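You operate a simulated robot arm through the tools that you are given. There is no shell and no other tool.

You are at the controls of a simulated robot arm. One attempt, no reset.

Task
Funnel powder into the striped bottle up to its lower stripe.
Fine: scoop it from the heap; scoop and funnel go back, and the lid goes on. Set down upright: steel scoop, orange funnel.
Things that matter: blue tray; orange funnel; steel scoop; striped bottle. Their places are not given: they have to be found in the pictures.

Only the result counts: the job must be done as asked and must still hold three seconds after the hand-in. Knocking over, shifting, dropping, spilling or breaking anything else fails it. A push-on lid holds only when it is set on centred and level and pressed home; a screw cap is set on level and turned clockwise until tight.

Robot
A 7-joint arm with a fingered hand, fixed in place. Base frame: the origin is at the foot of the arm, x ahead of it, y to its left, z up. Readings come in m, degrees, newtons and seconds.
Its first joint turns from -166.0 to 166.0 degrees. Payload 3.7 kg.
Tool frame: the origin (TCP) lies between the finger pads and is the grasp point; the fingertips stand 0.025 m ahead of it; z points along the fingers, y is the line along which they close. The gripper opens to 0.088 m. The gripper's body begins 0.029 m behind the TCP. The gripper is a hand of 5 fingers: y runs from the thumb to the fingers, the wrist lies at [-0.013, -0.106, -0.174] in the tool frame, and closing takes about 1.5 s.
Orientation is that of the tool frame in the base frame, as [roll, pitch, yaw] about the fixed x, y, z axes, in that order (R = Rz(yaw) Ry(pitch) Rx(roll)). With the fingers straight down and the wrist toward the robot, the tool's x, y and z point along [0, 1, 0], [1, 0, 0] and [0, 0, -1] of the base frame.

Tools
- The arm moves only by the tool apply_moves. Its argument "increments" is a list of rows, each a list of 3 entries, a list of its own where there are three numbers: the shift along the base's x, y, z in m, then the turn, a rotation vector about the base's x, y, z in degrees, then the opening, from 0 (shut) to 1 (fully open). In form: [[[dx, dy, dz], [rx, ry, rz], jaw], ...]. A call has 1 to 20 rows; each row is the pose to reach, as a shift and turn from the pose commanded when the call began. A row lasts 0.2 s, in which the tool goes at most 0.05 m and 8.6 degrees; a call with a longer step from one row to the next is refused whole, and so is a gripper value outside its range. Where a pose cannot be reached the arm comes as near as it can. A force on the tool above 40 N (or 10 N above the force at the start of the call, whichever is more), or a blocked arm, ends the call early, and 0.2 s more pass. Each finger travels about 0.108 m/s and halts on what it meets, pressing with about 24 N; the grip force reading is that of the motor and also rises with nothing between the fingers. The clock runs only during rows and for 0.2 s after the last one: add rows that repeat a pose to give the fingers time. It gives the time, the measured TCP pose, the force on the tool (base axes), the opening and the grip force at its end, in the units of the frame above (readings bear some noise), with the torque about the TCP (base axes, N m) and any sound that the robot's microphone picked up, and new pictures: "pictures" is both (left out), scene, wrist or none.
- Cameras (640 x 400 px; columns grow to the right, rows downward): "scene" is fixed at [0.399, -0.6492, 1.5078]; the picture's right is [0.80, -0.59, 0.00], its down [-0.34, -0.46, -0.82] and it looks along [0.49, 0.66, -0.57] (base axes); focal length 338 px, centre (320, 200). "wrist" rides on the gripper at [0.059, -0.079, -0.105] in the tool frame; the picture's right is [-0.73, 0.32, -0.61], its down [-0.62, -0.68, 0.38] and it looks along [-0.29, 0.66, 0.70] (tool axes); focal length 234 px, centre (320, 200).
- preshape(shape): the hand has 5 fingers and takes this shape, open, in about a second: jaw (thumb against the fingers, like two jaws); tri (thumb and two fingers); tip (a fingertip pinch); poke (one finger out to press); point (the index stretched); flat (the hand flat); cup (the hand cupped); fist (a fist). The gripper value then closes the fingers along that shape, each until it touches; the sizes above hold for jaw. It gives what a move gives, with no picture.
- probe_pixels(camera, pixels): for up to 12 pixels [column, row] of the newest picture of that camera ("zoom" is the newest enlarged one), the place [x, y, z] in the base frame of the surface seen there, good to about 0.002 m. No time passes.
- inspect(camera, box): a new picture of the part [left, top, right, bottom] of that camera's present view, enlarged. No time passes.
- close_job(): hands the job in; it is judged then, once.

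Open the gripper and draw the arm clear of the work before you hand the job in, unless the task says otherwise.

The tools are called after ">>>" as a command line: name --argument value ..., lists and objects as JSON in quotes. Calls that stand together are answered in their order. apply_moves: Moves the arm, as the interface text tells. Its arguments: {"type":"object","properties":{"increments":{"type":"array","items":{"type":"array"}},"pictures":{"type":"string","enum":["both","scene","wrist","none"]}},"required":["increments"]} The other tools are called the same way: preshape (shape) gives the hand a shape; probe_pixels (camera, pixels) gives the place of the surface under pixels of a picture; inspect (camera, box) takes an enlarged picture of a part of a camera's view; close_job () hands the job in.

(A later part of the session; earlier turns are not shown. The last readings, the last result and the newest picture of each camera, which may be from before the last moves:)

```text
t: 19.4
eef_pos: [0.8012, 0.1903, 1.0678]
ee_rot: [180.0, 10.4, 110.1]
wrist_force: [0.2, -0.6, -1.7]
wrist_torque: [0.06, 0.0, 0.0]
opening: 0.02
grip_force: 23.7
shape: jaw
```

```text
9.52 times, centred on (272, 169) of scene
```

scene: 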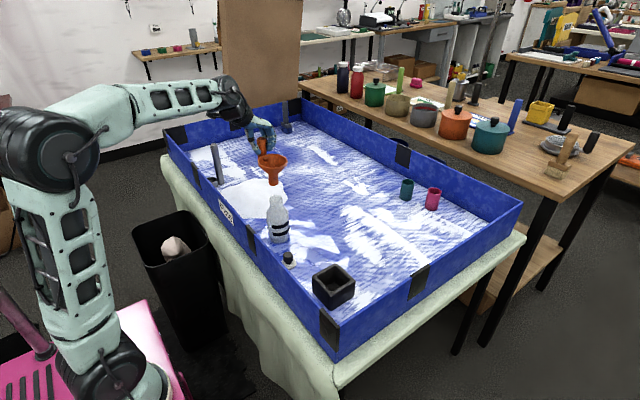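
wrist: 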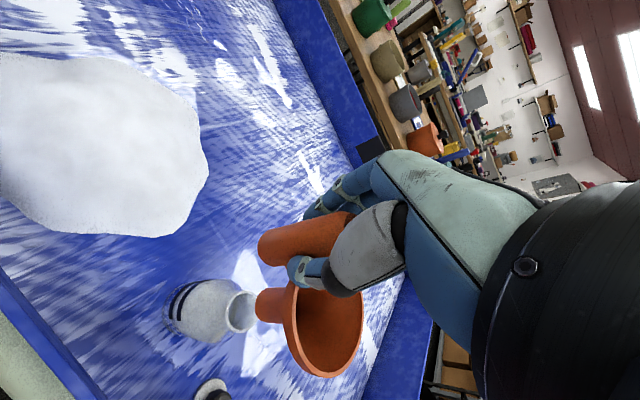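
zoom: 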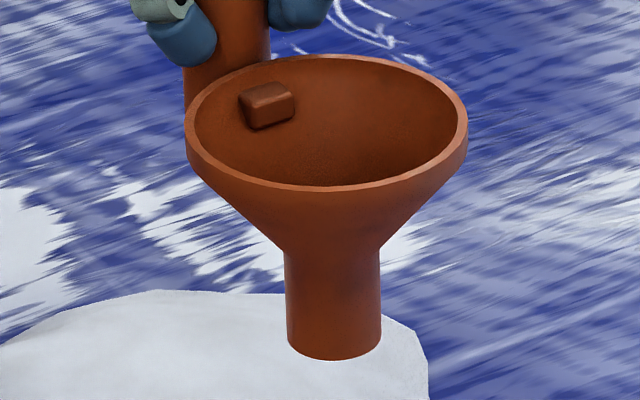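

Probing rim points and stem tip in this zoom.

>>> probe_pixels --camera "zoom" --pixels '[[188, 125], [205, 160], [250, 182], [320, 190], [390, 182], [440, 160], [465, 125], [440, 85], [390, 63], [325, 57], [260, 66], [210, 92]]'

>>> probe_pixels --camera "zoom" --pixels '[[333, 356], [300, 345], [365, 345], [333, 300], [333, 260], [288, 320], [378, 320], [333, 240], [333, 220], [290, 240], [375, 240], [230, 60]]'

```text
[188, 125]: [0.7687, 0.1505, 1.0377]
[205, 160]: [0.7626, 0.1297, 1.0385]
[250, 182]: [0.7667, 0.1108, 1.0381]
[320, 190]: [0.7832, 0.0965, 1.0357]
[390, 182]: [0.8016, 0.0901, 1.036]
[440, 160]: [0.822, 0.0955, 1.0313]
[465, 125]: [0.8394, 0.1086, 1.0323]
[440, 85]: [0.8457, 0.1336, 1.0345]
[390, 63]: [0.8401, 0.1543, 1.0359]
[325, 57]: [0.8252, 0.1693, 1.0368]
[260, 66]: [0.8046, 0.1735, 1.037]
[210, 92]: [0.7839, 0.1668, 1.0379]
```

```text
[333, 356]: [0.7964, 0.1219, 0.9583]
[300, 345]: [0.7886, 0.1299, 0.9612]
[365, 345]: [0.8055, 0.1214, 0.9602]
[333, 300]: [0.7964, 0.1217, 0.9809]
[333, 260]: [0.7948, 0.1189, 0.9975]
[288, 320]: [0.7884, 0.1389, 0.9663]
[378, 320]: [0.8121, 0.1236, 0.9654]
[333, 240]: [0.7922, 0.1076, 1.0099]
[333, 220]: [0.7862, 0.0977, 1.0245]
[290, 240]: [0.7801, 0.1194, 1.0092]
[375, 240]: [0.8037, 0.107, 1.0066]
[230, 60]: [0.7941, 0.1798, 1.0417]
```

Funnel centre is at (0.804,0.132) with ~3° lean about y. I correct the lean and centre over the mouth, then measure once more.

>>> apply_moves --increments '[[[-0.0015, -0.002, 0], [0, -1.5, 0], 0], [[-0.003, -0.0042, 0], [0, -3, 0], 0], [[-0.003, -0.0042, -0.02], [0, -3, 0], 0], [[-0.003, -0.0042, -0.035], [0, -3, 0], 0], [[-0.003, -0.0042, -0.035], [0, -3, 0], 0], [[-0.003, -0.0042, -0.035], [0, -3, 0], 0]]' --pictures "both"

>>> inspect --camera "scene" --box '[252, 158, 302, 220]'

>>> inspect --camera "wrist" --box '[160, 220, 360, 390]'

```text
t: 20.8
eef_pos: [0.7975, 0.1828, 1.032]
ee_rot: [177.1, 11.5, 109.4]
wrist_force: [-0.3, 0.3, -0.6]
wrist_torque: [0.08, 0.01, 0.0]
opening: 0.0196
grip_force: 24.2
shape: jaw
```

scene: 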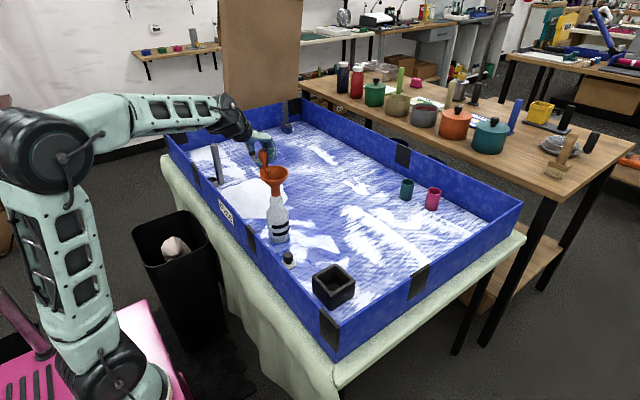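
wrist: 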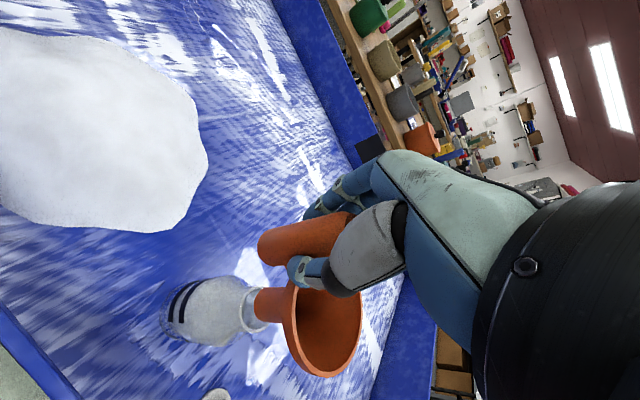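

```text
6.45 times, centred on (277, 189) of scene
```

zoom: 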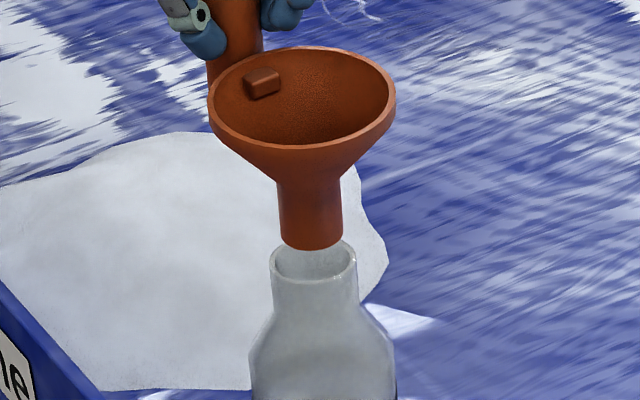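

```text
2.35 times, centred on (260, 305) of wrist
```

zoom: 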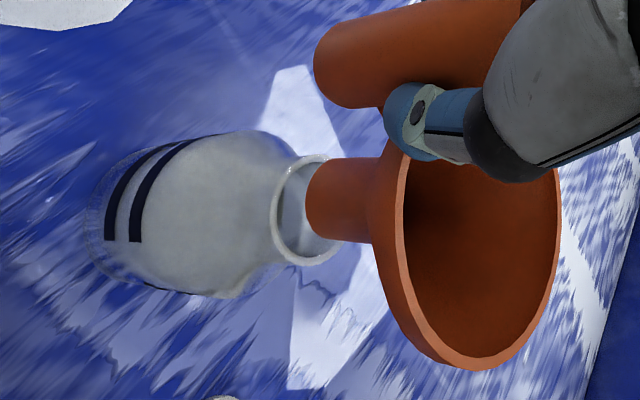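

Stem tip hovers over the mouth. I measure rim and stem tip in this view before lowering.

>>> inspect --camera "scene" --box '[255, 162, 295, 204]'

>>> probe_pixels --camera "zoom" --pixels '[[200, 90], [193, 125], [230, 160], [300, 182], [370, 170], [430, 145], [455, 100], [450, 70], [400, 30], [340, 20], [270, 30], [220, 60]]'

>>> probe_pixels --camera "zoom" --pixels '[[330, 320], [310, 300], [360, 300], [340, 300], [335, 260], [305, 280], [375, 290], [335, 328], [350, 325], [320, 250], [360, 250], [340, 280]]'

```text
9.52 times, centred on (275, 183) of scene
```

zoom: 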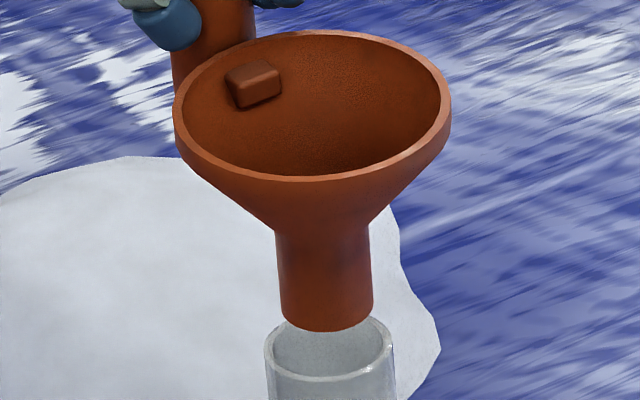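

```text
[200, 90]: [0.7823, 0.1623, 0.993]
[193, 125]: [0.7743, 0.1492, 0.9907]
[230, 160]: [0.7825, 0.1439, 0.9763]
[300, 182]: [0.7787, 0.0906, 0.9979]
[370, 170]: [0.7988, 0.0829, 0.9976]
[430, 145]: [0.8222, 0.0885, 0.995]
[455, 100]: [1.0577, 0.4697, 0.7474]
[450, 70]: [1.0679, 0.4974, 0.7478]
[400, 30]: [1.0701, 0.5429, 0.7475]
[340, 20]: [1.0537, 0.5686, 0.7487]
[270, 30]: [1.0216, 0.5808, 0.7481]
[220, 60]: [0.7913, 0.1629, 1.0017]
```

```text
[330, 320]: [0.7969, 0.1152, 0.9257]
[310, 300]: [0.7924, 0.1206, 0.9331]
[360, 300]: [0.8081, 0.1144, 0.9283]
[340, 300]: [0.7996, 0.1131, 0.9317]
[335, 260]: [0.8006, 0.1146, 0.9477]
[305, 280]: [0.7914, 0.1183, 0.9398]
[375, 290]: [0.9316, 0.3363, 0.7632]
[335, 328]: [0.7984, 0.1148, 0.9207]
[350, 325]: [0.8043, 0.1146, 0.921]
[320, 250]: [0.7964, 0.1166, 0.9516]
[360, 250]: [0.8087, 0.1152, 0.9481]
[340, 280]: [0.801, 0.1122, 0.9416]
```

Several of those missed the rim; I probe the rim ring properly.

>>> probe_pixels --camera "zoom" --pixels '[[176, 118], [190, 148], [240, 172], [300, 179], [380, 166], [430, 135], [448, 105], [430, 70], [385, 45], [310, 33], [250, 42], [200, 74]]'

>>> probe_pixels --camera "zoom" --pixels '[[283, 300], [369, 300], [326, 328], [300, 322], [355, 322], [280, 250], [366, 250], [326, 300], [326, 270], [270, 345], [390, 345], [330, 379]]'

```text
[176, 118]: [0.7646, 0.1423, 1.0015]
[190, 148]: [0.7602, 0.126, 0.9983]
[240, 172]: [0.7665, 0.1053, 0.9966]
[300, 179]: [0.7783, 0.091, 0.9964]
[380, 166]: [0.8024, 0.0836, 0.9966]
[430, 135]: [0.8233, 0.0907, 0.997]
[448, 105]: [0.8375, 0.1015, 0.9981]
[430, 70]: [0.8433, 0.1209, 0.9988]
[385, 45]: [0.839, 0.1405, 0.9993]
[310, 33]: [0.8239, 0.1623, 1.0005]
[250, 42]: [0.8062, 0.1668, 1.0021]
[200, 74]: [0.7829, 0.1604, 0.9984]
```

```text
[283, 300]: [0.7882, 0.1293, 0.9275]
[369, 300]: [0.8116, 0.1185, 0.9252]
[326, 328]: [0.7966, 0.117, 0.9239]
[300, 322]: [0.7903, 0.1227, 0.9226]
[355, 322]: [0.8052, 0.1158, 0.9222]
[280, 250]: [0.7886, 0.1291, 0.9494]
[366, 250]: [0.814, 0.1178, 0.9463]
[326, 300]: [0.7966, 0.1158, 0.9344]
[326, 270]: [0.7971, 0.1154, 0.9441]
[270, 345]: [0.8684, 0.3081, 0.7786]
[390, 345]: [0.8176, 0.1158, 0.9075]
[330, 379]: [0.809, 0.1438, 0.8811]
```

Small sag again (3.7° low toward −y); x is level. I correct this, recentre by (+0.001,+0.005), and lower so the tip just enters the mouth.

>>> apply_moves --increments '[[[0.0005, 0.0025, 0], [-1.9, 0, 0], 0], [[0.001, 0.005, 0], [-3.7, 0, 0], 0], [[0.001, 0.005, -0.004], [-3.7, 0, 0], 0], [[0.001, 0.005, -0.008], [-3.7, 0, 0], 0], [[0.001, 0.005, -0.008], [-3.7, 0, 0], 0]]' --pictures "both"

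>>> inspect --camera "scene" --box '[255, 162, 295, 204]'

>>> inspect --camera "wrist" --box '[160, 220, 360, 390]'

```text
t: 22.0
eef_pos: [0.7982, 0.1875, 1.0224]
ee_rot: [178.4, 14.8, 109.7]
wrist_force: [0.7, -0.1, -0.7]
wrist_torque: [0.05, 0.0, 0.01]
opening: 0.0199
grip_force: 23.7
shape: jaw
```

scene: 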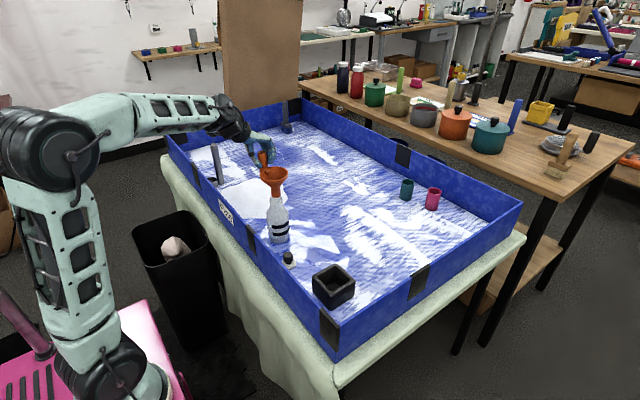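
wrist: 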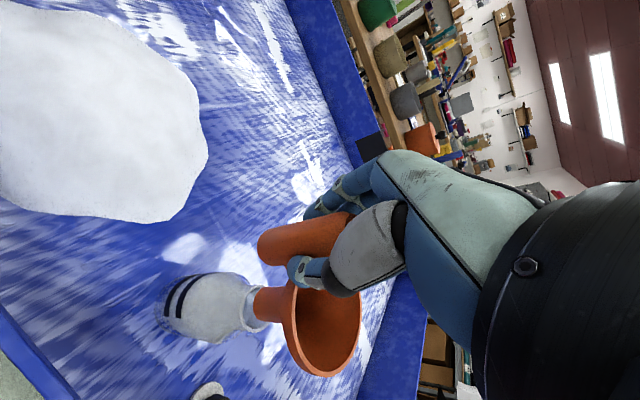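

```text
9.52 times, centred on (275, 183) of scene
```

zoom: 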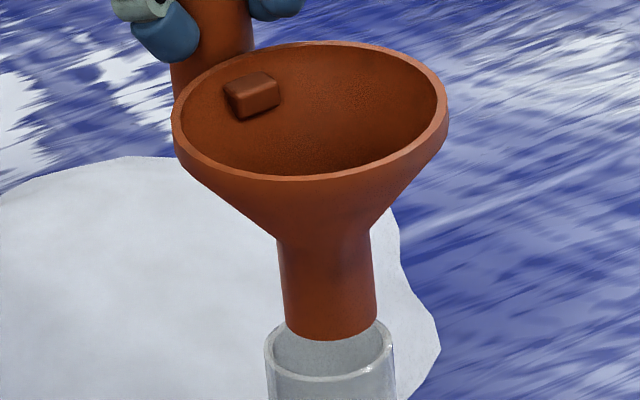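

```text
2.35 times, centred on (260, 305) of wrist
```

zoom: 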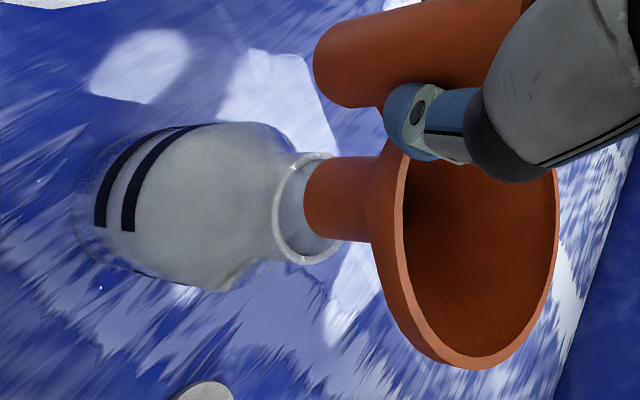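

In the picture the stem axis matches the vertical vanishing direction. I verify with rim and stem probes.

>>> inspect --camera "scene" --box '[255, 162, 295, 204]'

>>> probe_pixels --camera "zoom" --pixels '[[175, 125], [190, 150], [240, 174], [300, 179], [380, 165], [430, 135], [445, 105], [425, 70], [380, 51], [310, 44], [250, 52], [200, 80]]'

>>> probe_pixels --camera "zoom" --pixels '[[285, 310], [373, 310], [330, 337], [305, 332], [355, 332], [280, 260], [370, 260], [330, 300], [330, 270], [310, 300], [350, 300], [330, 320]]'

```text
9.52 times, centred on (275, 183) of scene
```

zoom: 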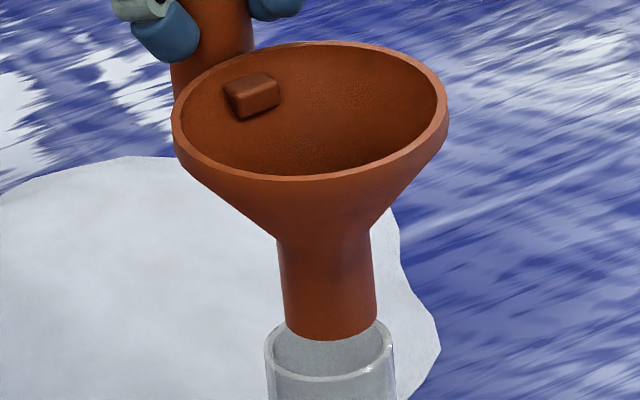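

```text
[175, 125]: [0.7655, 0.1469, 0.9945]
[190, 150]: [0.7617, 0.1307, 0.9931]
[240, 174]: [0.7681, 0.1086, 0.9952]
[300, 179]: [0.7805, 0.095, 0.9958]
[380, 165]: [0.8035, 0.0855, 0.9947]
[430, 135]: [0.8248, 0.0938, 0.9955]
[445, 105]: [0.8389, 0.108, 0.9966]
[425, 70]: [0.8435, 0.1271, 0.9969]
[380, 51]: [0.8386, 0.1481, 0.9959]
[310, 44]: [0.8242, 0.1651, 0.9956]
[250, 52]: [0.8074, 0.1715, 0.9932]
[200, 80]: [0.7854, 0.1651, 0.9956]
```

```text
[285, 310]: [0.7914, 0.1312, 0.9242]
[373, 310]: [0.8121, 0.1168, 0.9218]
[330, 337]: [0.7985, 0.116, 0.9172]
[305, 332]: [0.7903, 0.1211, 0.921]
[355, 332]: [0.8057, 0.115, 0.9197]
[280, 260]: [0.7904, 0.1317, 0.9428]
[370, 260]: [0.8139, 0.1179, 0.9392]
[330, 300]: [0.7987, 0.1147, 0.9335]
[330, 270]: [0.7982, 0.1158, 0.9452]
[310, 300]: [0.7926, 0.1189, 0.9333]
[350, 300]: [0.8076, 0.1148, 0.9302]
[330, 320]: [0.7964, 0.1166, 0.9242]
```

Level and centred: rim centre (0.8026,0.1287), stem ≈(0.802,0.126). I lower slowly 3.5 cm into the neck.

>>> apply_moves --increments '[[[0, 0, -0.005], [0, 0, 0], 0], [[0, 0, -0.01], [0, 0, 0], 0], [[0, 0, -0.015], [0, 0, 0], 0], [[0, 0, -0.02], [0, 0, 0], 0], [[0, 0, -0.025], [0, 0, 0], 0], [[0, 0, -0.03], [0, 0, 0], 0], [[0, 0, -0.035], [0, 0, 0], 0], [[0, 0, -0.035], [0, 0, 0], 0]]' --pictures "both"

>>> inspect --camera "scene" --box '[245, 160, 305, 250]'

>>> inspect --camera "wrist" --box '[160, 220, 360, 390]'

```text
t: 23.8
eef_pos: [0.7998, 0.1893, 0.9893]
ee_rot: [178.3, 14.9, 109.8]
wrist_force: [0.0, 0.5, 2.8]
wrist_torque: [-0.14, -0.01, -0.03]
opening: 0.0201
grip_force: 24.4
shape: jaw
```

scene: 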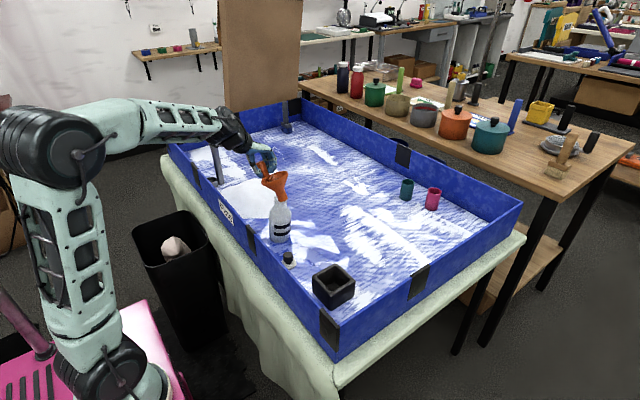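
wrist: 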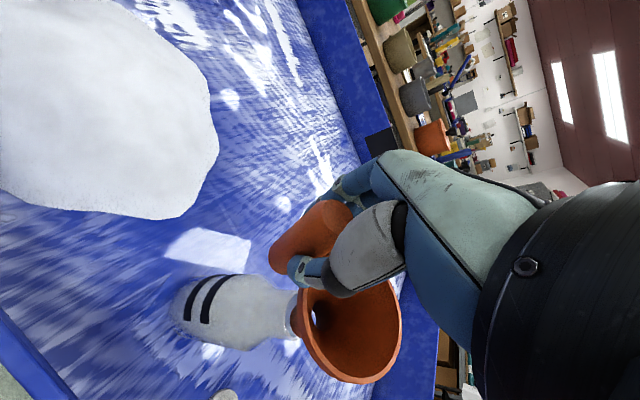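

```text
4.44 times, centred on (275, 205) of scene
```

zoom: 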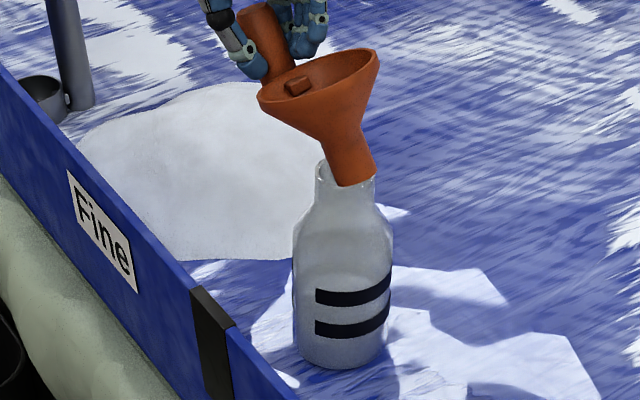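

```text
2.35 times, centred on (260, 305) of wrist
```

zoom: 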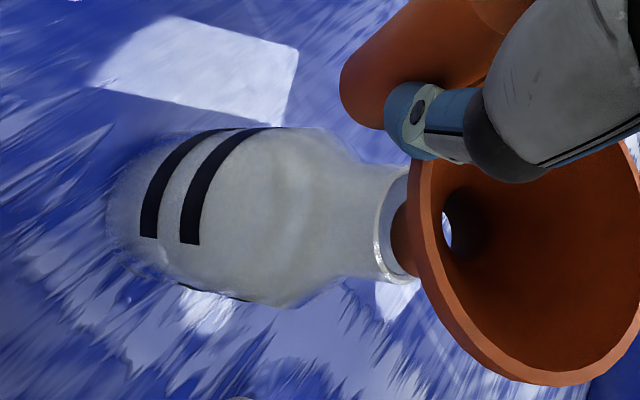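

The stem caught the mouth edge and the funnel tipped in the grip; the bottle slid a few mm but stands. I raise straight up now and re-measure.

>>> apply_moves --increments '[[[0, 0, 0.01], [0, 0, 0], 0], [[0, 0, 0.02], [0, 0, 0], 0], [[0, 0, 0.035], [0, 0, 0], 0], [[0, 0, 0.055], [0, 0, 0], 0], [[0, 0, 0.075], [0, 0, 0], 0], [[0, 0, 0.075], [0, 0, 0], 0], [[0, 0, 0.075], [0, 0, 0], 0]]' --pictures "both"

>>> inspect --camera "scene" --box '[245, 145, 305, 205]'

>>> inspect --camera "scene" --box '[250, 185, 310, 250]'

```text
t: 25.4
eef_pos: [0.799, 0.1885, 1.064]
ee_rot: [178.3, 14.9, 109.7]
wrist_force: [0.1, 0.6, -0.8]
wrist_torque: [0.12, 0.02, -0.04]
opening: 0.0199
grip_force: 23.9
shape: jaw
```

scene: 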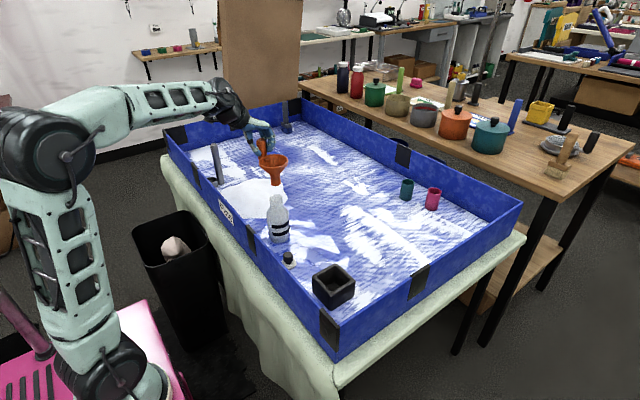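
wrist: 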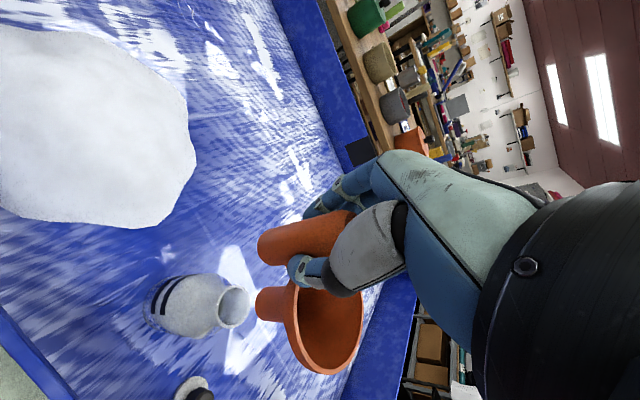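

```text
6.67 times, centred on (275, 175) of scene
```

zoom: 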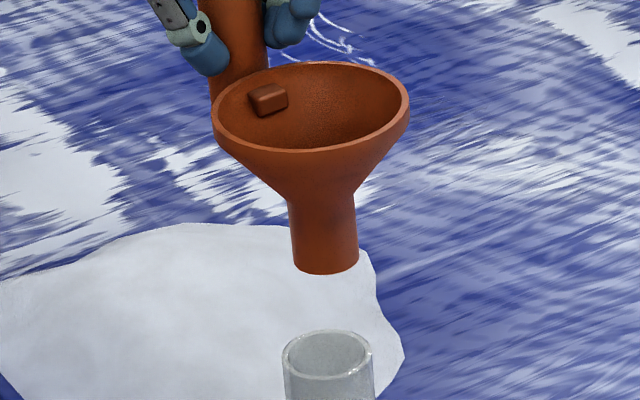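

```text
6.15 times, centred on (280, 218) of scene
```

zoom: 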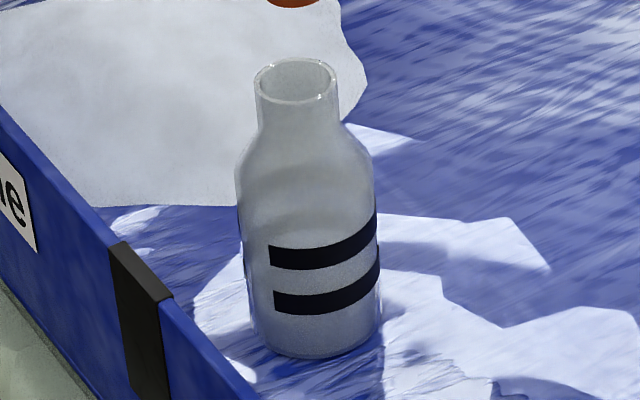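

The funnel sprang back level and the bottle returned upright to its place (mouth still at scene (276,198.5)). I measure funnel rim and stem again precisely.

>>> inspect --camera "scene" --box '[255, 152, 295, 194]'

>>> inspect --camera "wrist" --box '[140, 230, 340, 380]'

```text
9.52 times, centred on (275, 173) of scene
```

zoom: 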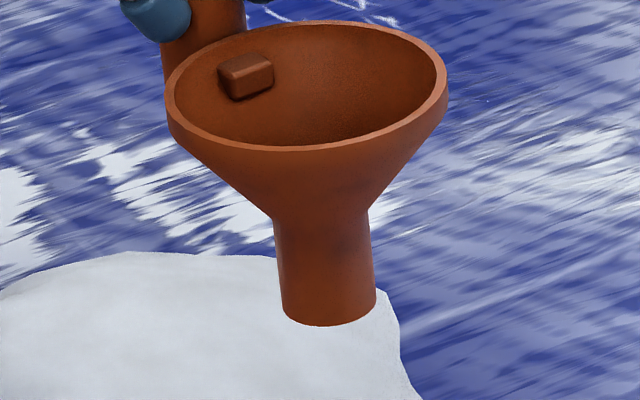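

```text
2.67 times, centred on (240, 305) of wrist
```

zoom: 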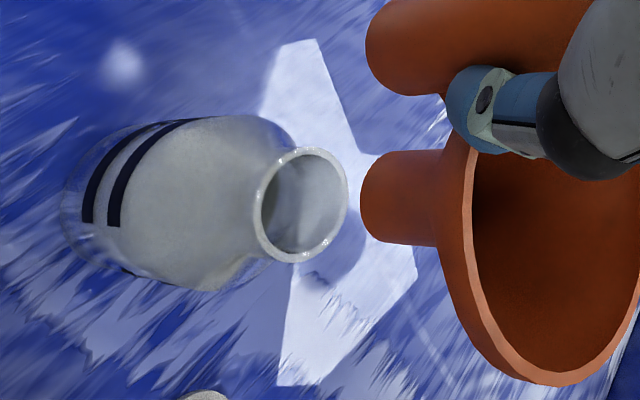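

Now probing mouth ring and stem surface in the wrist zoom (a side view, independent of the scene camera).

>>> probe_pixels --camera "zoom" --pixels '[[257, 190], [262, 235], [285, 258], [318, 252], [340, 225], [346, 190], [330, 160], [303, 150], [275, 160], [300, 259], [343, 210], [258, 210]]'

>>> probe_pixels --camera "zoom" --pixels '[[365, 195], [370, 165], [370, 230], [400, 155], [400, 240], [400, 200], [420, 180], [420, 220], [385, 200], [480, 340], [475, 200], [540, 380]]'

```text
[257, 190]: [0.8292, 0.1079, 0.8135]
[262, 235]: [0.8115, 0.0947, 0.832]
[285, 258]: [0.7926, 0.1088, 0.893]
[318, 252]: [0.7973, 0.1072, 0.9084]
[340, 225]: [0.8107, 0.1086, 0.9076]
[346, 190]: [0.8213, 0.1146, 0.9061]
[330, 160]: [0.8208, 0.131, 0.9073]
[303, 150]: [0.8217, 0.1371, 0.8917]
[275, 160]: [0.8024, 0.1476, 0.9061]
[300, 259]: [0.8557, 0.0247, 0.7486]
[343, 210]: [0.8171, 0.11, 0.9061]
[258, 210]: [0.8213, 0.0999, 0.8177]
```

```text
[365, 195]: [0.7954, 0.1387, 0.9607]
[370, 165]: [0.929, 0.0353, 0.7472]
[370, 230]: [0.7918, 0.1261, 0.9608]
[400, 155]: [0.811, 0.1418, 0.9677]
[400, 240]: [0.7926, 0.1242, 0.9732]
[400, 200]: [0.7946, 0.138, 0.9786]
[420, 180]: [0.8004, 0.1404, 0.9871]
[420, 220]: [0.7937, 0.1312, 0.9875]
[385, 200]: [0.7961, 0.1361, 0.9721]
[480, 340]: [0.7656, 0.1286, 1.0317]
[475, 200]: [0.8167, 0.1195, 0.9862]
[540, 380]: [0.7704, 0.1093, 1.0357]
```

Image analysis suggests the stem sits ~3 mm too far in +x. I shift by (−0.003,−0.001) and lower to put the tip ~5 mm above the mouth, then compare directly in both cameras.

>>> apply_moves --increments '[[[-0.0015, -0.0005, -0.01], [0, 0, 0], 0], [[-0.003, -0.001, -0.02], [0, 0, 0], 0], [[-0.003, -0.001, -0.03], [0, 0, 0], 0], [[-0.003, -0.001, -0.04], [0, 0, 0], 0], [[-0.003, -0.001, -0.044], [0, 0, 0], 0], [[-0.003, -0.001, -0.044], [0, 0, 0], 0]]' --pictures "both"

>>> inspect --camera "wrist" --box '[180, 230, 320, 350]'

>>> inspect --camera "scene" --box '[256, 175, 296, 215]'

```text
t: 26.8
eef_pos: [0.7938, 0.1875, 1.0203]
ee_rot: [178.5, 15.0, 109.9]
wrist_force: [0.0, -0.5, -0.5]
wrist_torque: [0.05, 0.01, 0.05]
opening: 0.02
grip_force: 24.2
shape: jaw
```

scene: 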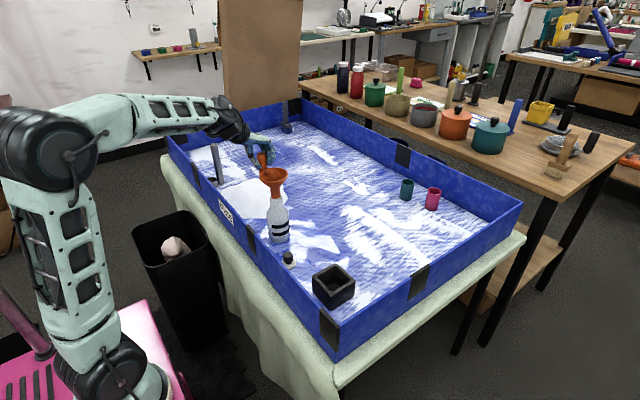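
wrist: 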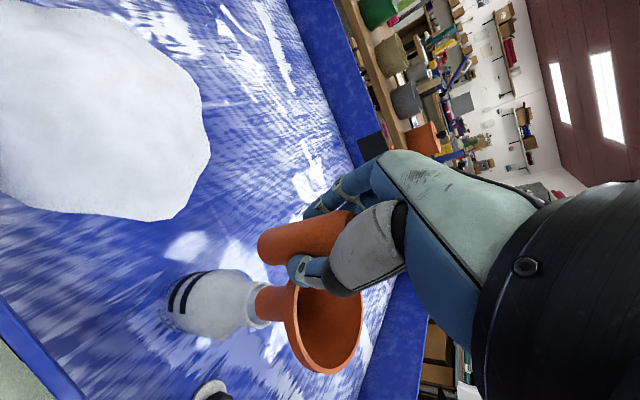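

```text
3.33 times, centred on (250, 290) of wrist
```

zoom: 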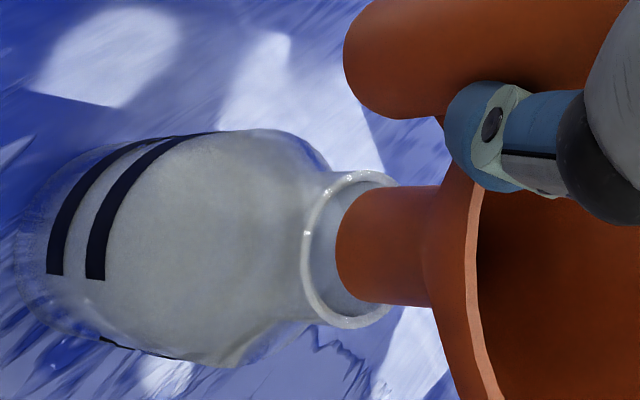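

```text
10.00 times, centred on (276, 195) of scene
```

zoom: 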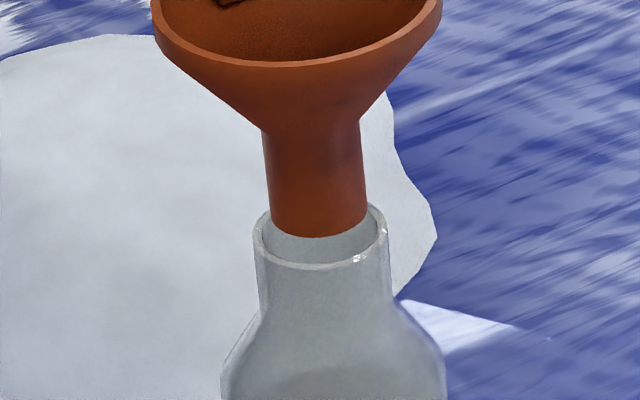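

Both views now show the stem centred on the mouth (scene: 320.8 vs 320.5; wrist: rows 246 vs 248). I lower 12 mm and check that it really enters.

>>> apply_moves --increments '[[[0, 0, -0.004], [0, 0, 0], 0], [[0, 0, -0.008], [0, 0, 0], 0], [[0, 0, -0.012], [0, 0, 0], 0], [[0, 0, -0.012], [0, 0, 0], 0]]' --pictures "both"

>>> inspect --camera "wrist" --box '[180, 230, 320, 350]'

>>> inspect --camera "scene" --box '[256, 175, 296, 215]'

```text
t: 27.8
eef_pos: [0.7952, 0.1877, 1.0082]
ee_rot: [178.3, 14.9, 109.8]
wrist_force: [0.3, -0.6, -1.4]
wrist_torque: [0.12, 0.04, 0.0]
opening: 0.02
grip_force: 23.9
shape: jaw
```

scene: 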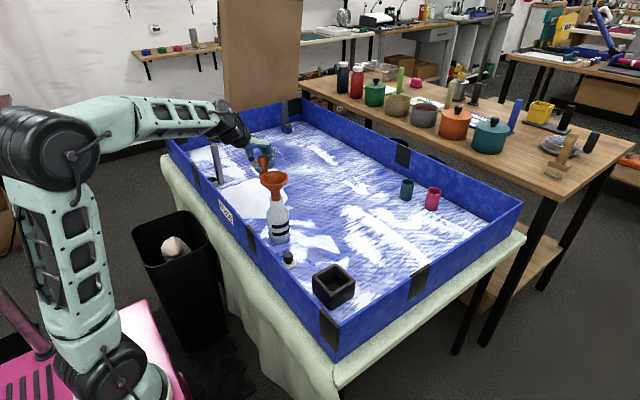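
wrist: 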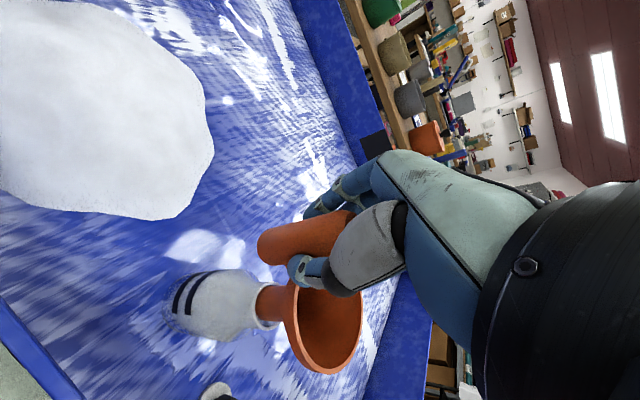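

```text
3.33 times, centred on (250, 290) of wrist
```

zoom: 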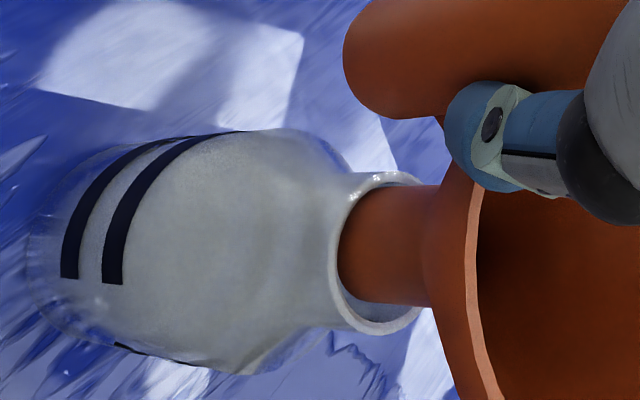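

```text
10.00 times, centred on (276, 195) of scene
```

zoom: 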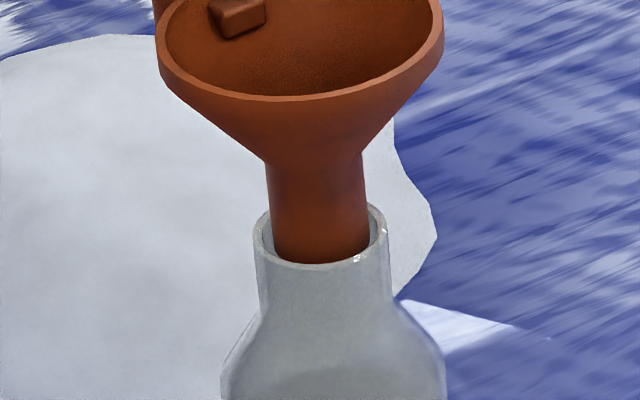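

The tip is now entering; wrist view shows it ~1.5 mm off toward +y. I nudge −1.5 mm in y and lower 10 mm more.

>>> apply_moves --increments '[[[-0.0005, -0.0015, 0], [0, 0, 0], 0], [[-0.0005, -0.0015, -0.004], [0, 0, 0], 0], [[-0.0005, -0.0015, -0.008], [0, 0, 0], 0], [[-0.0005, -0.0015, -0.01], [0, 0, 0], 0], [[-0.0005, -0.0015, -0.01], [0, 0, 0], 0]]' --pictures "both"

>>> inspect --camera "wrist" --box '[180, 230, 320, 350]'

>>> inspect --camera "scene" --box '[256, 175, 296, 215]'

```text
t: 29.0
eef_pos: [0.7961, 0.1869, 0.9983]
ee_rot: [178.3, 14.9, 109.8]
wrist_force: [-0.1, 0.2, -2.1]
wrist_torque: [0.07, 0.01, 0.01]
opening: 0.0202
grip_force: 24.3
shape: jaw
```

scene: 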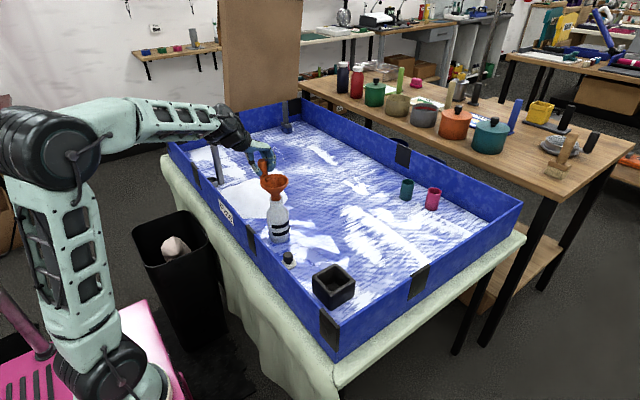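
wrist: 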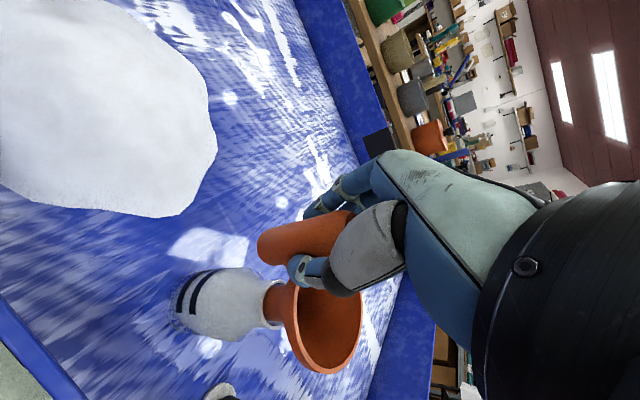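

```text
3.33 times, centred on (250, 290) of wrist
```

zoom: 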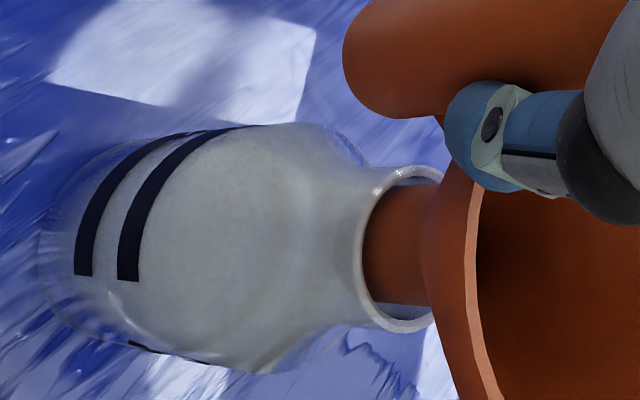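

```text
10.00 times, centred on (276, 195) of scene
```

zoom: 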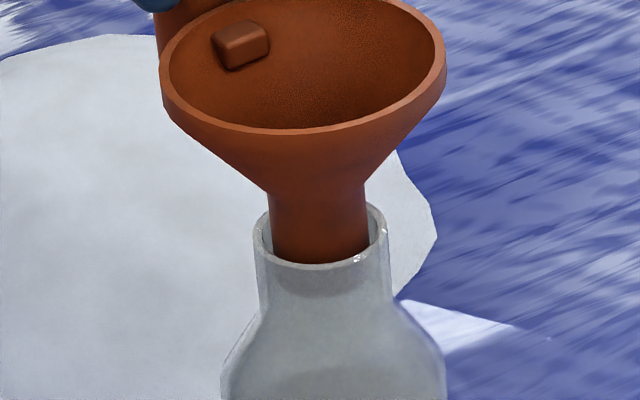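

The stem is inside the neck now, no side force. I lower on toward the seat, ~15 mm.

>>> apply_moves --increments '[[[0, 0, -0.004], [0, 0, 0], 0], [[0, 0, -0.008], [0, 0, 0], 0], [[0, 0, -0.012], [0, 0, 0], 0], [[0, 0, -0.015], [0, 0, 0], 0], [[0, 0, -0.015], [0, 0, 0], 0]]' --pictures "both"

>>> inspect --camera "wrist" --box '[180, 230, 320, 350]'

>>> inspect --camera "scene" --box '[246, 165, 306, 250]'

```text
t: 30.2
eef_pos: [0.7969, 0.1871, 0.9827]
ee_rot: [178.4, 14.9, 109.9]
wrist_force: [-0.1, 0.2, -1.7]
wrist_torque: [0.05, 0.03, 0.02]
opening: 0.0202
grip_force: 23.9
shape: jaw
```

scene: 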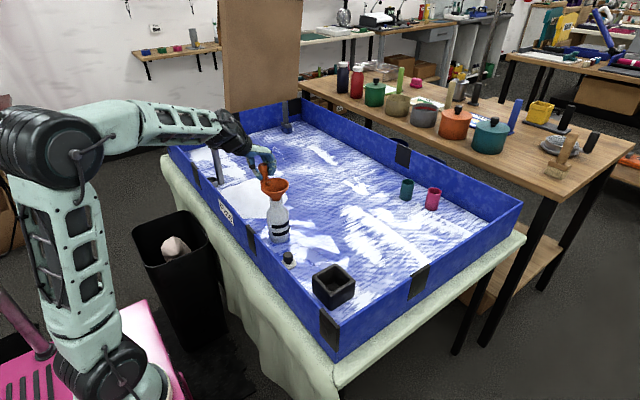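
wrist: 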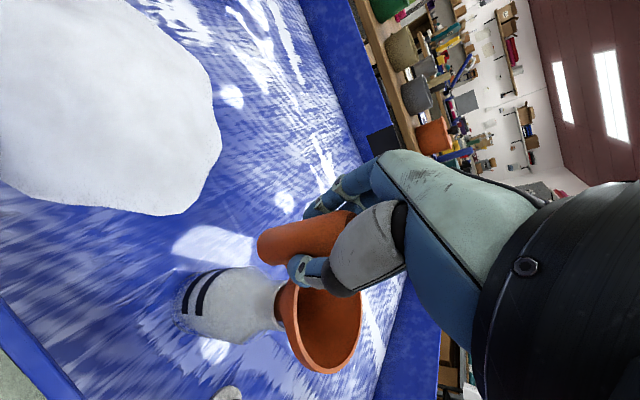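

```text
3.33 times, centred on (250, 290) of wrist
```

zoom: 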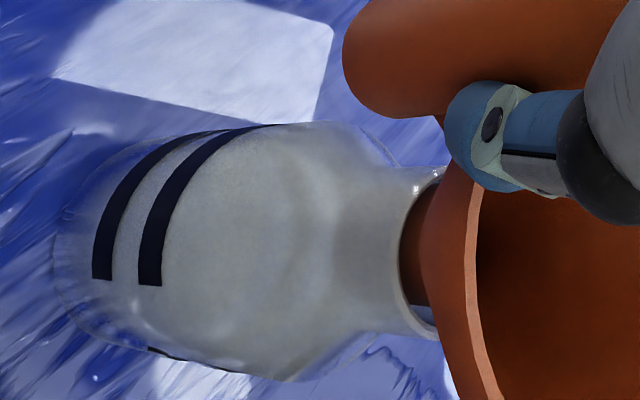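

```text
4.71 times, centred on (276, 208) of scene
```

zoom: 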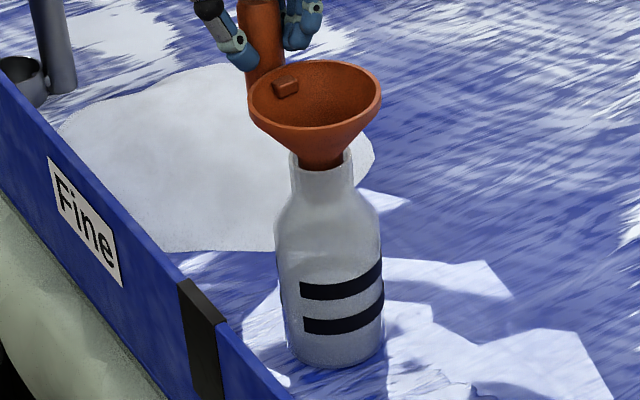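

Nearly seated: a few mm of gap left. I lower in 2 mm steps another 7 mm.

>>> apply_moves --increments '[[[0, 0, -0.002], [0, 0, 0], 0], [[0, 0, -0.004], [0, 0, 0], 0], [[0, 0, -0.006], [0, 0, 0], 0], [[0, 0, -0.007], [0, 0, 0], 0], [[0, 0, -0.007], [0, 0, 0], 0]]' --pictures "both"

>>> inspect --camera "wrist" --box '[180, 230, 320, 350]'

>>> inspect --camera "scene" --box '[246, 165, 306, 250]'

```text
t: 31.4
eef_pos: [0.7956, 0.1862, 0.9772]
ee_rot: [178.3, 14.9, 109.8]
wrist_force: [-0.5, -0.5, 0.3]
wrist_torque: [0.06, 0.0, -0.04]
opening: 0.02
grip_force: 24.4
shape: jaw
```

scene: 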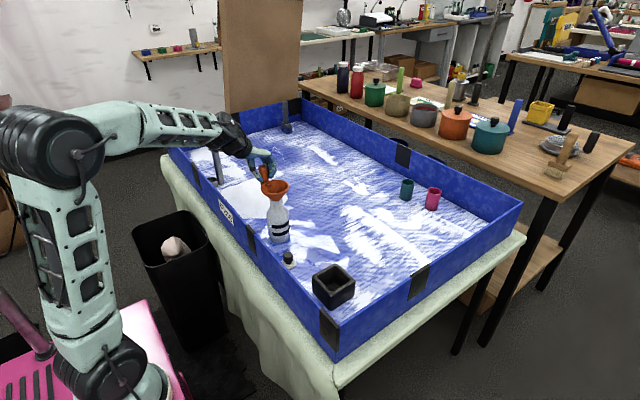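
wrist: 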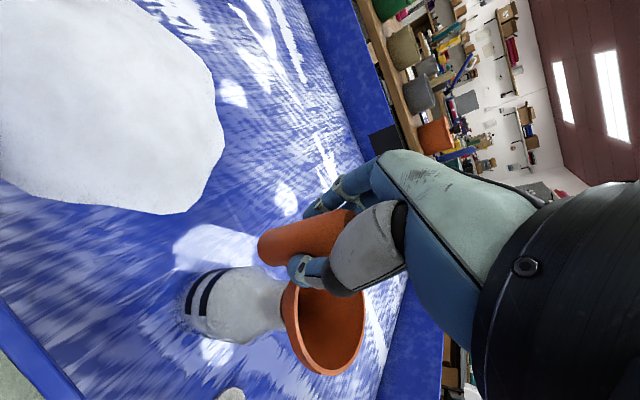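

```text
3.33 times, centred on (250, 290) of wrist
```

zoom: 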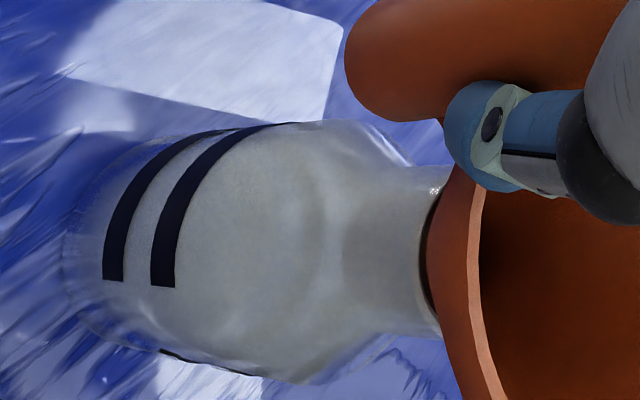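

```text
4.71 times, centred on (276, 208) of scene
```

zoom: 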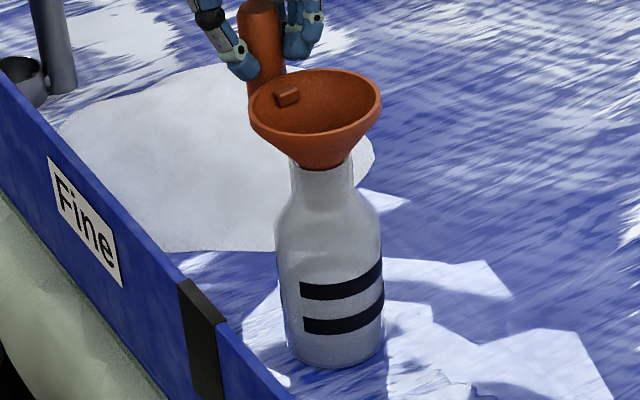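

The cone sits on the mouth (weight came off the hand). I open the hand gradually in place.

>>> apply_moves --increments '[[[0, 0, -0.001], [0, 0, 0], 0.15], [[0, 0, -0.001], [0, 0, 0], 0.22], [[0, 0, -0.001], [0, 0, 0], 0.28], [[0, 0, -0.001], [0, 0, 0], 0.35], [[0, 0, -0.001], [0, 0, 0], 0.45], [[0, 0, -0.001], [0, 0, 0], 0.6], [[0, 0, -0.001], [0, 0, 0], 0.8], [[0, 0, -0.001], [0, 0, 0], 1.0], [[0, 0, -0.001], [0, 0, 0], 1.0]]' --pictures "both"

>>> inspect --camera "wrist" --box '[180, 200, 400, 390]'

>>> inspect --camera "scene" --box '[246, 150, 306, 250]'

```text
t: 33.4
eef_pos: [0.7945, 0.1854, 0.9749]
ee_rot: [178.3, 14.9, 109.8]
wrist_force: [0.4, -0.8, -0.9]
wrist_torque: [-0.02, -0.02, 0.0]
opening: 0.0877
grip_force: 0.0
shape: jaw
```

scene: 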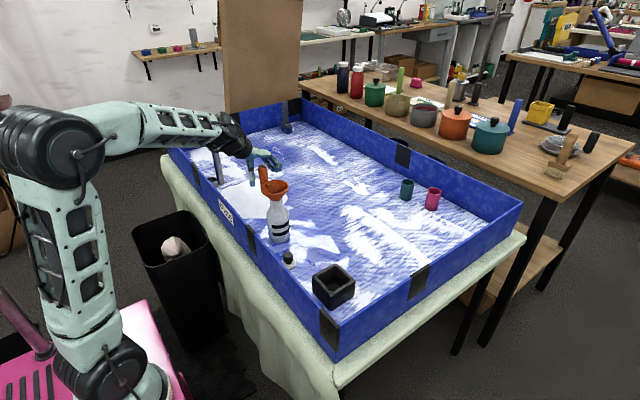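
wrist: 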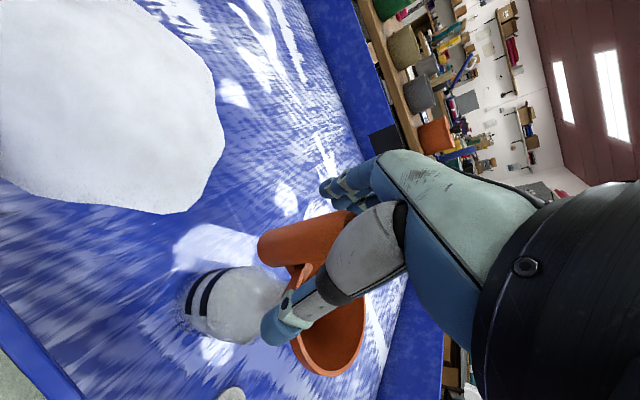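

```text
2.11 times, centred on (290, 295) of wrist
```

zoom: 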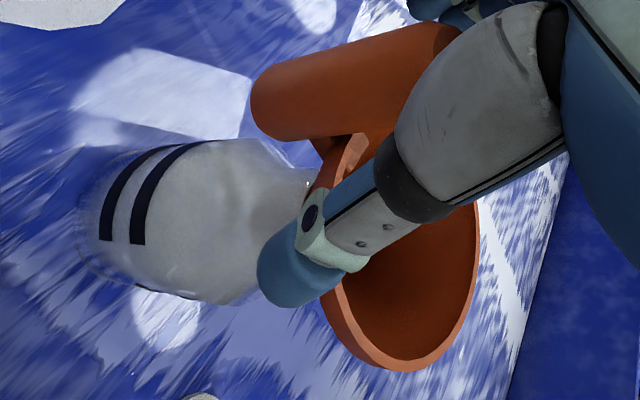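

```text
4.00 times, centred on (276, 200) of scene
```

zoom: 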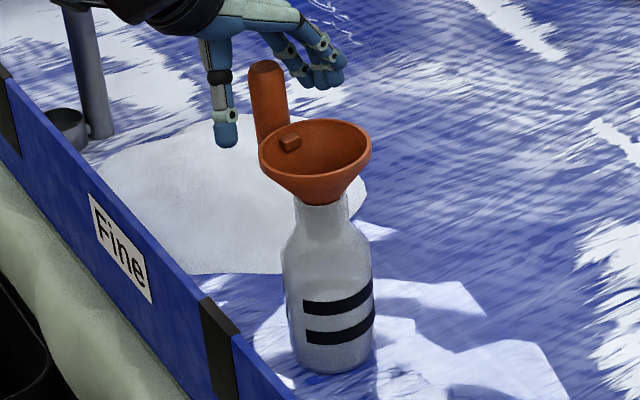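

The funnel stands by itself in the bottle. I lift the open hand clear straight up, then straighten the wrist and go above the scoop handle (0.779,0.5635).

>>> apply_moves --increments '[[[0, 0, 0.02], [0, 0, 0], 1], [[0, 0, 0.045], [0, 0, 0], 1], [[0, 0, 0.075], [0, 0, 0], 1], [[0, 0, 0.11], [0, 0, 0], 1], [[0, 0.03, 0.13], [2.9, 0.85, -4], 1], [[0, 0.06, 0.13], [5.9, 1.7, -8], 1], [[-0.002, 0.1, 0.13], [8.8, 2.5, -12], 1], [[-0.004, 0.14, 0.13], [11.7, 3.4, -16], 1], [[-0.006, 0.18, 0.13], [14.65, 4.24, -20], 1], [[-0.008, 0.22, 0.13], [14.65, 4.24, -20], 1], [[-0.01, 0.26, 0.12], [14.65, 4.24, -20], 1], [[-0.012, 0.3, 0.11], [14.65, 4.24, -20], 1], [[-0.014, 0.34, 0.09], [14.65, 4.24, -20], 1], [[-0.016, 0.378, 0.07], [14.65, 4.24, -20], 1], [[-0.016, 0.378, 0.05], [14.65, 4.24, -20], 1], [[-0.016, 0.378, 0.05], [14.65, 4.24, -20], 1]]' --pictures "both"

>>> inspect --camera "scene" --box '[246, 160, 306, 250]'

```text
t: 36.8
eef_pos: [0.7788, 0.5661, 1.0258]
ee_rot: [-180.0, -0.1, 90.0]
wrist_force: [0.7, 0.0, 0.1]
wrist_torque: [-0.02, 0.01, 0.0]
opening: 0.0879
grip_force: 0.1
shape: jaw
```

scene: 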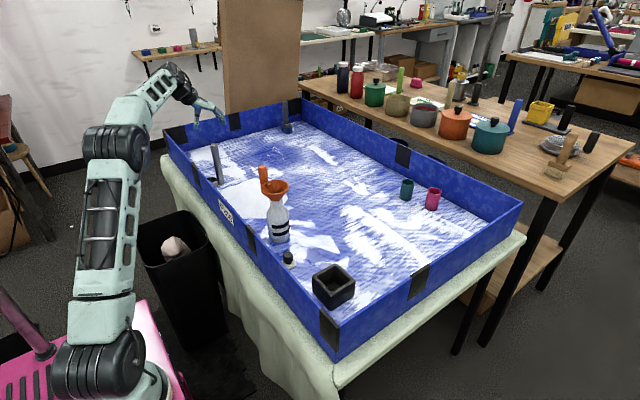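
wrist: 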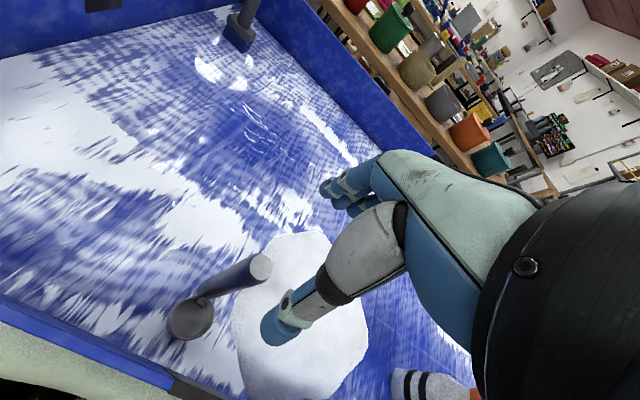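

```text
4.44 times, centred on (276, 205) of scene
```

zoom: 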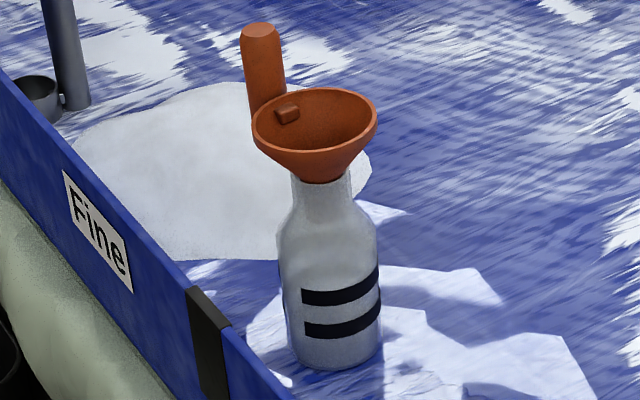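

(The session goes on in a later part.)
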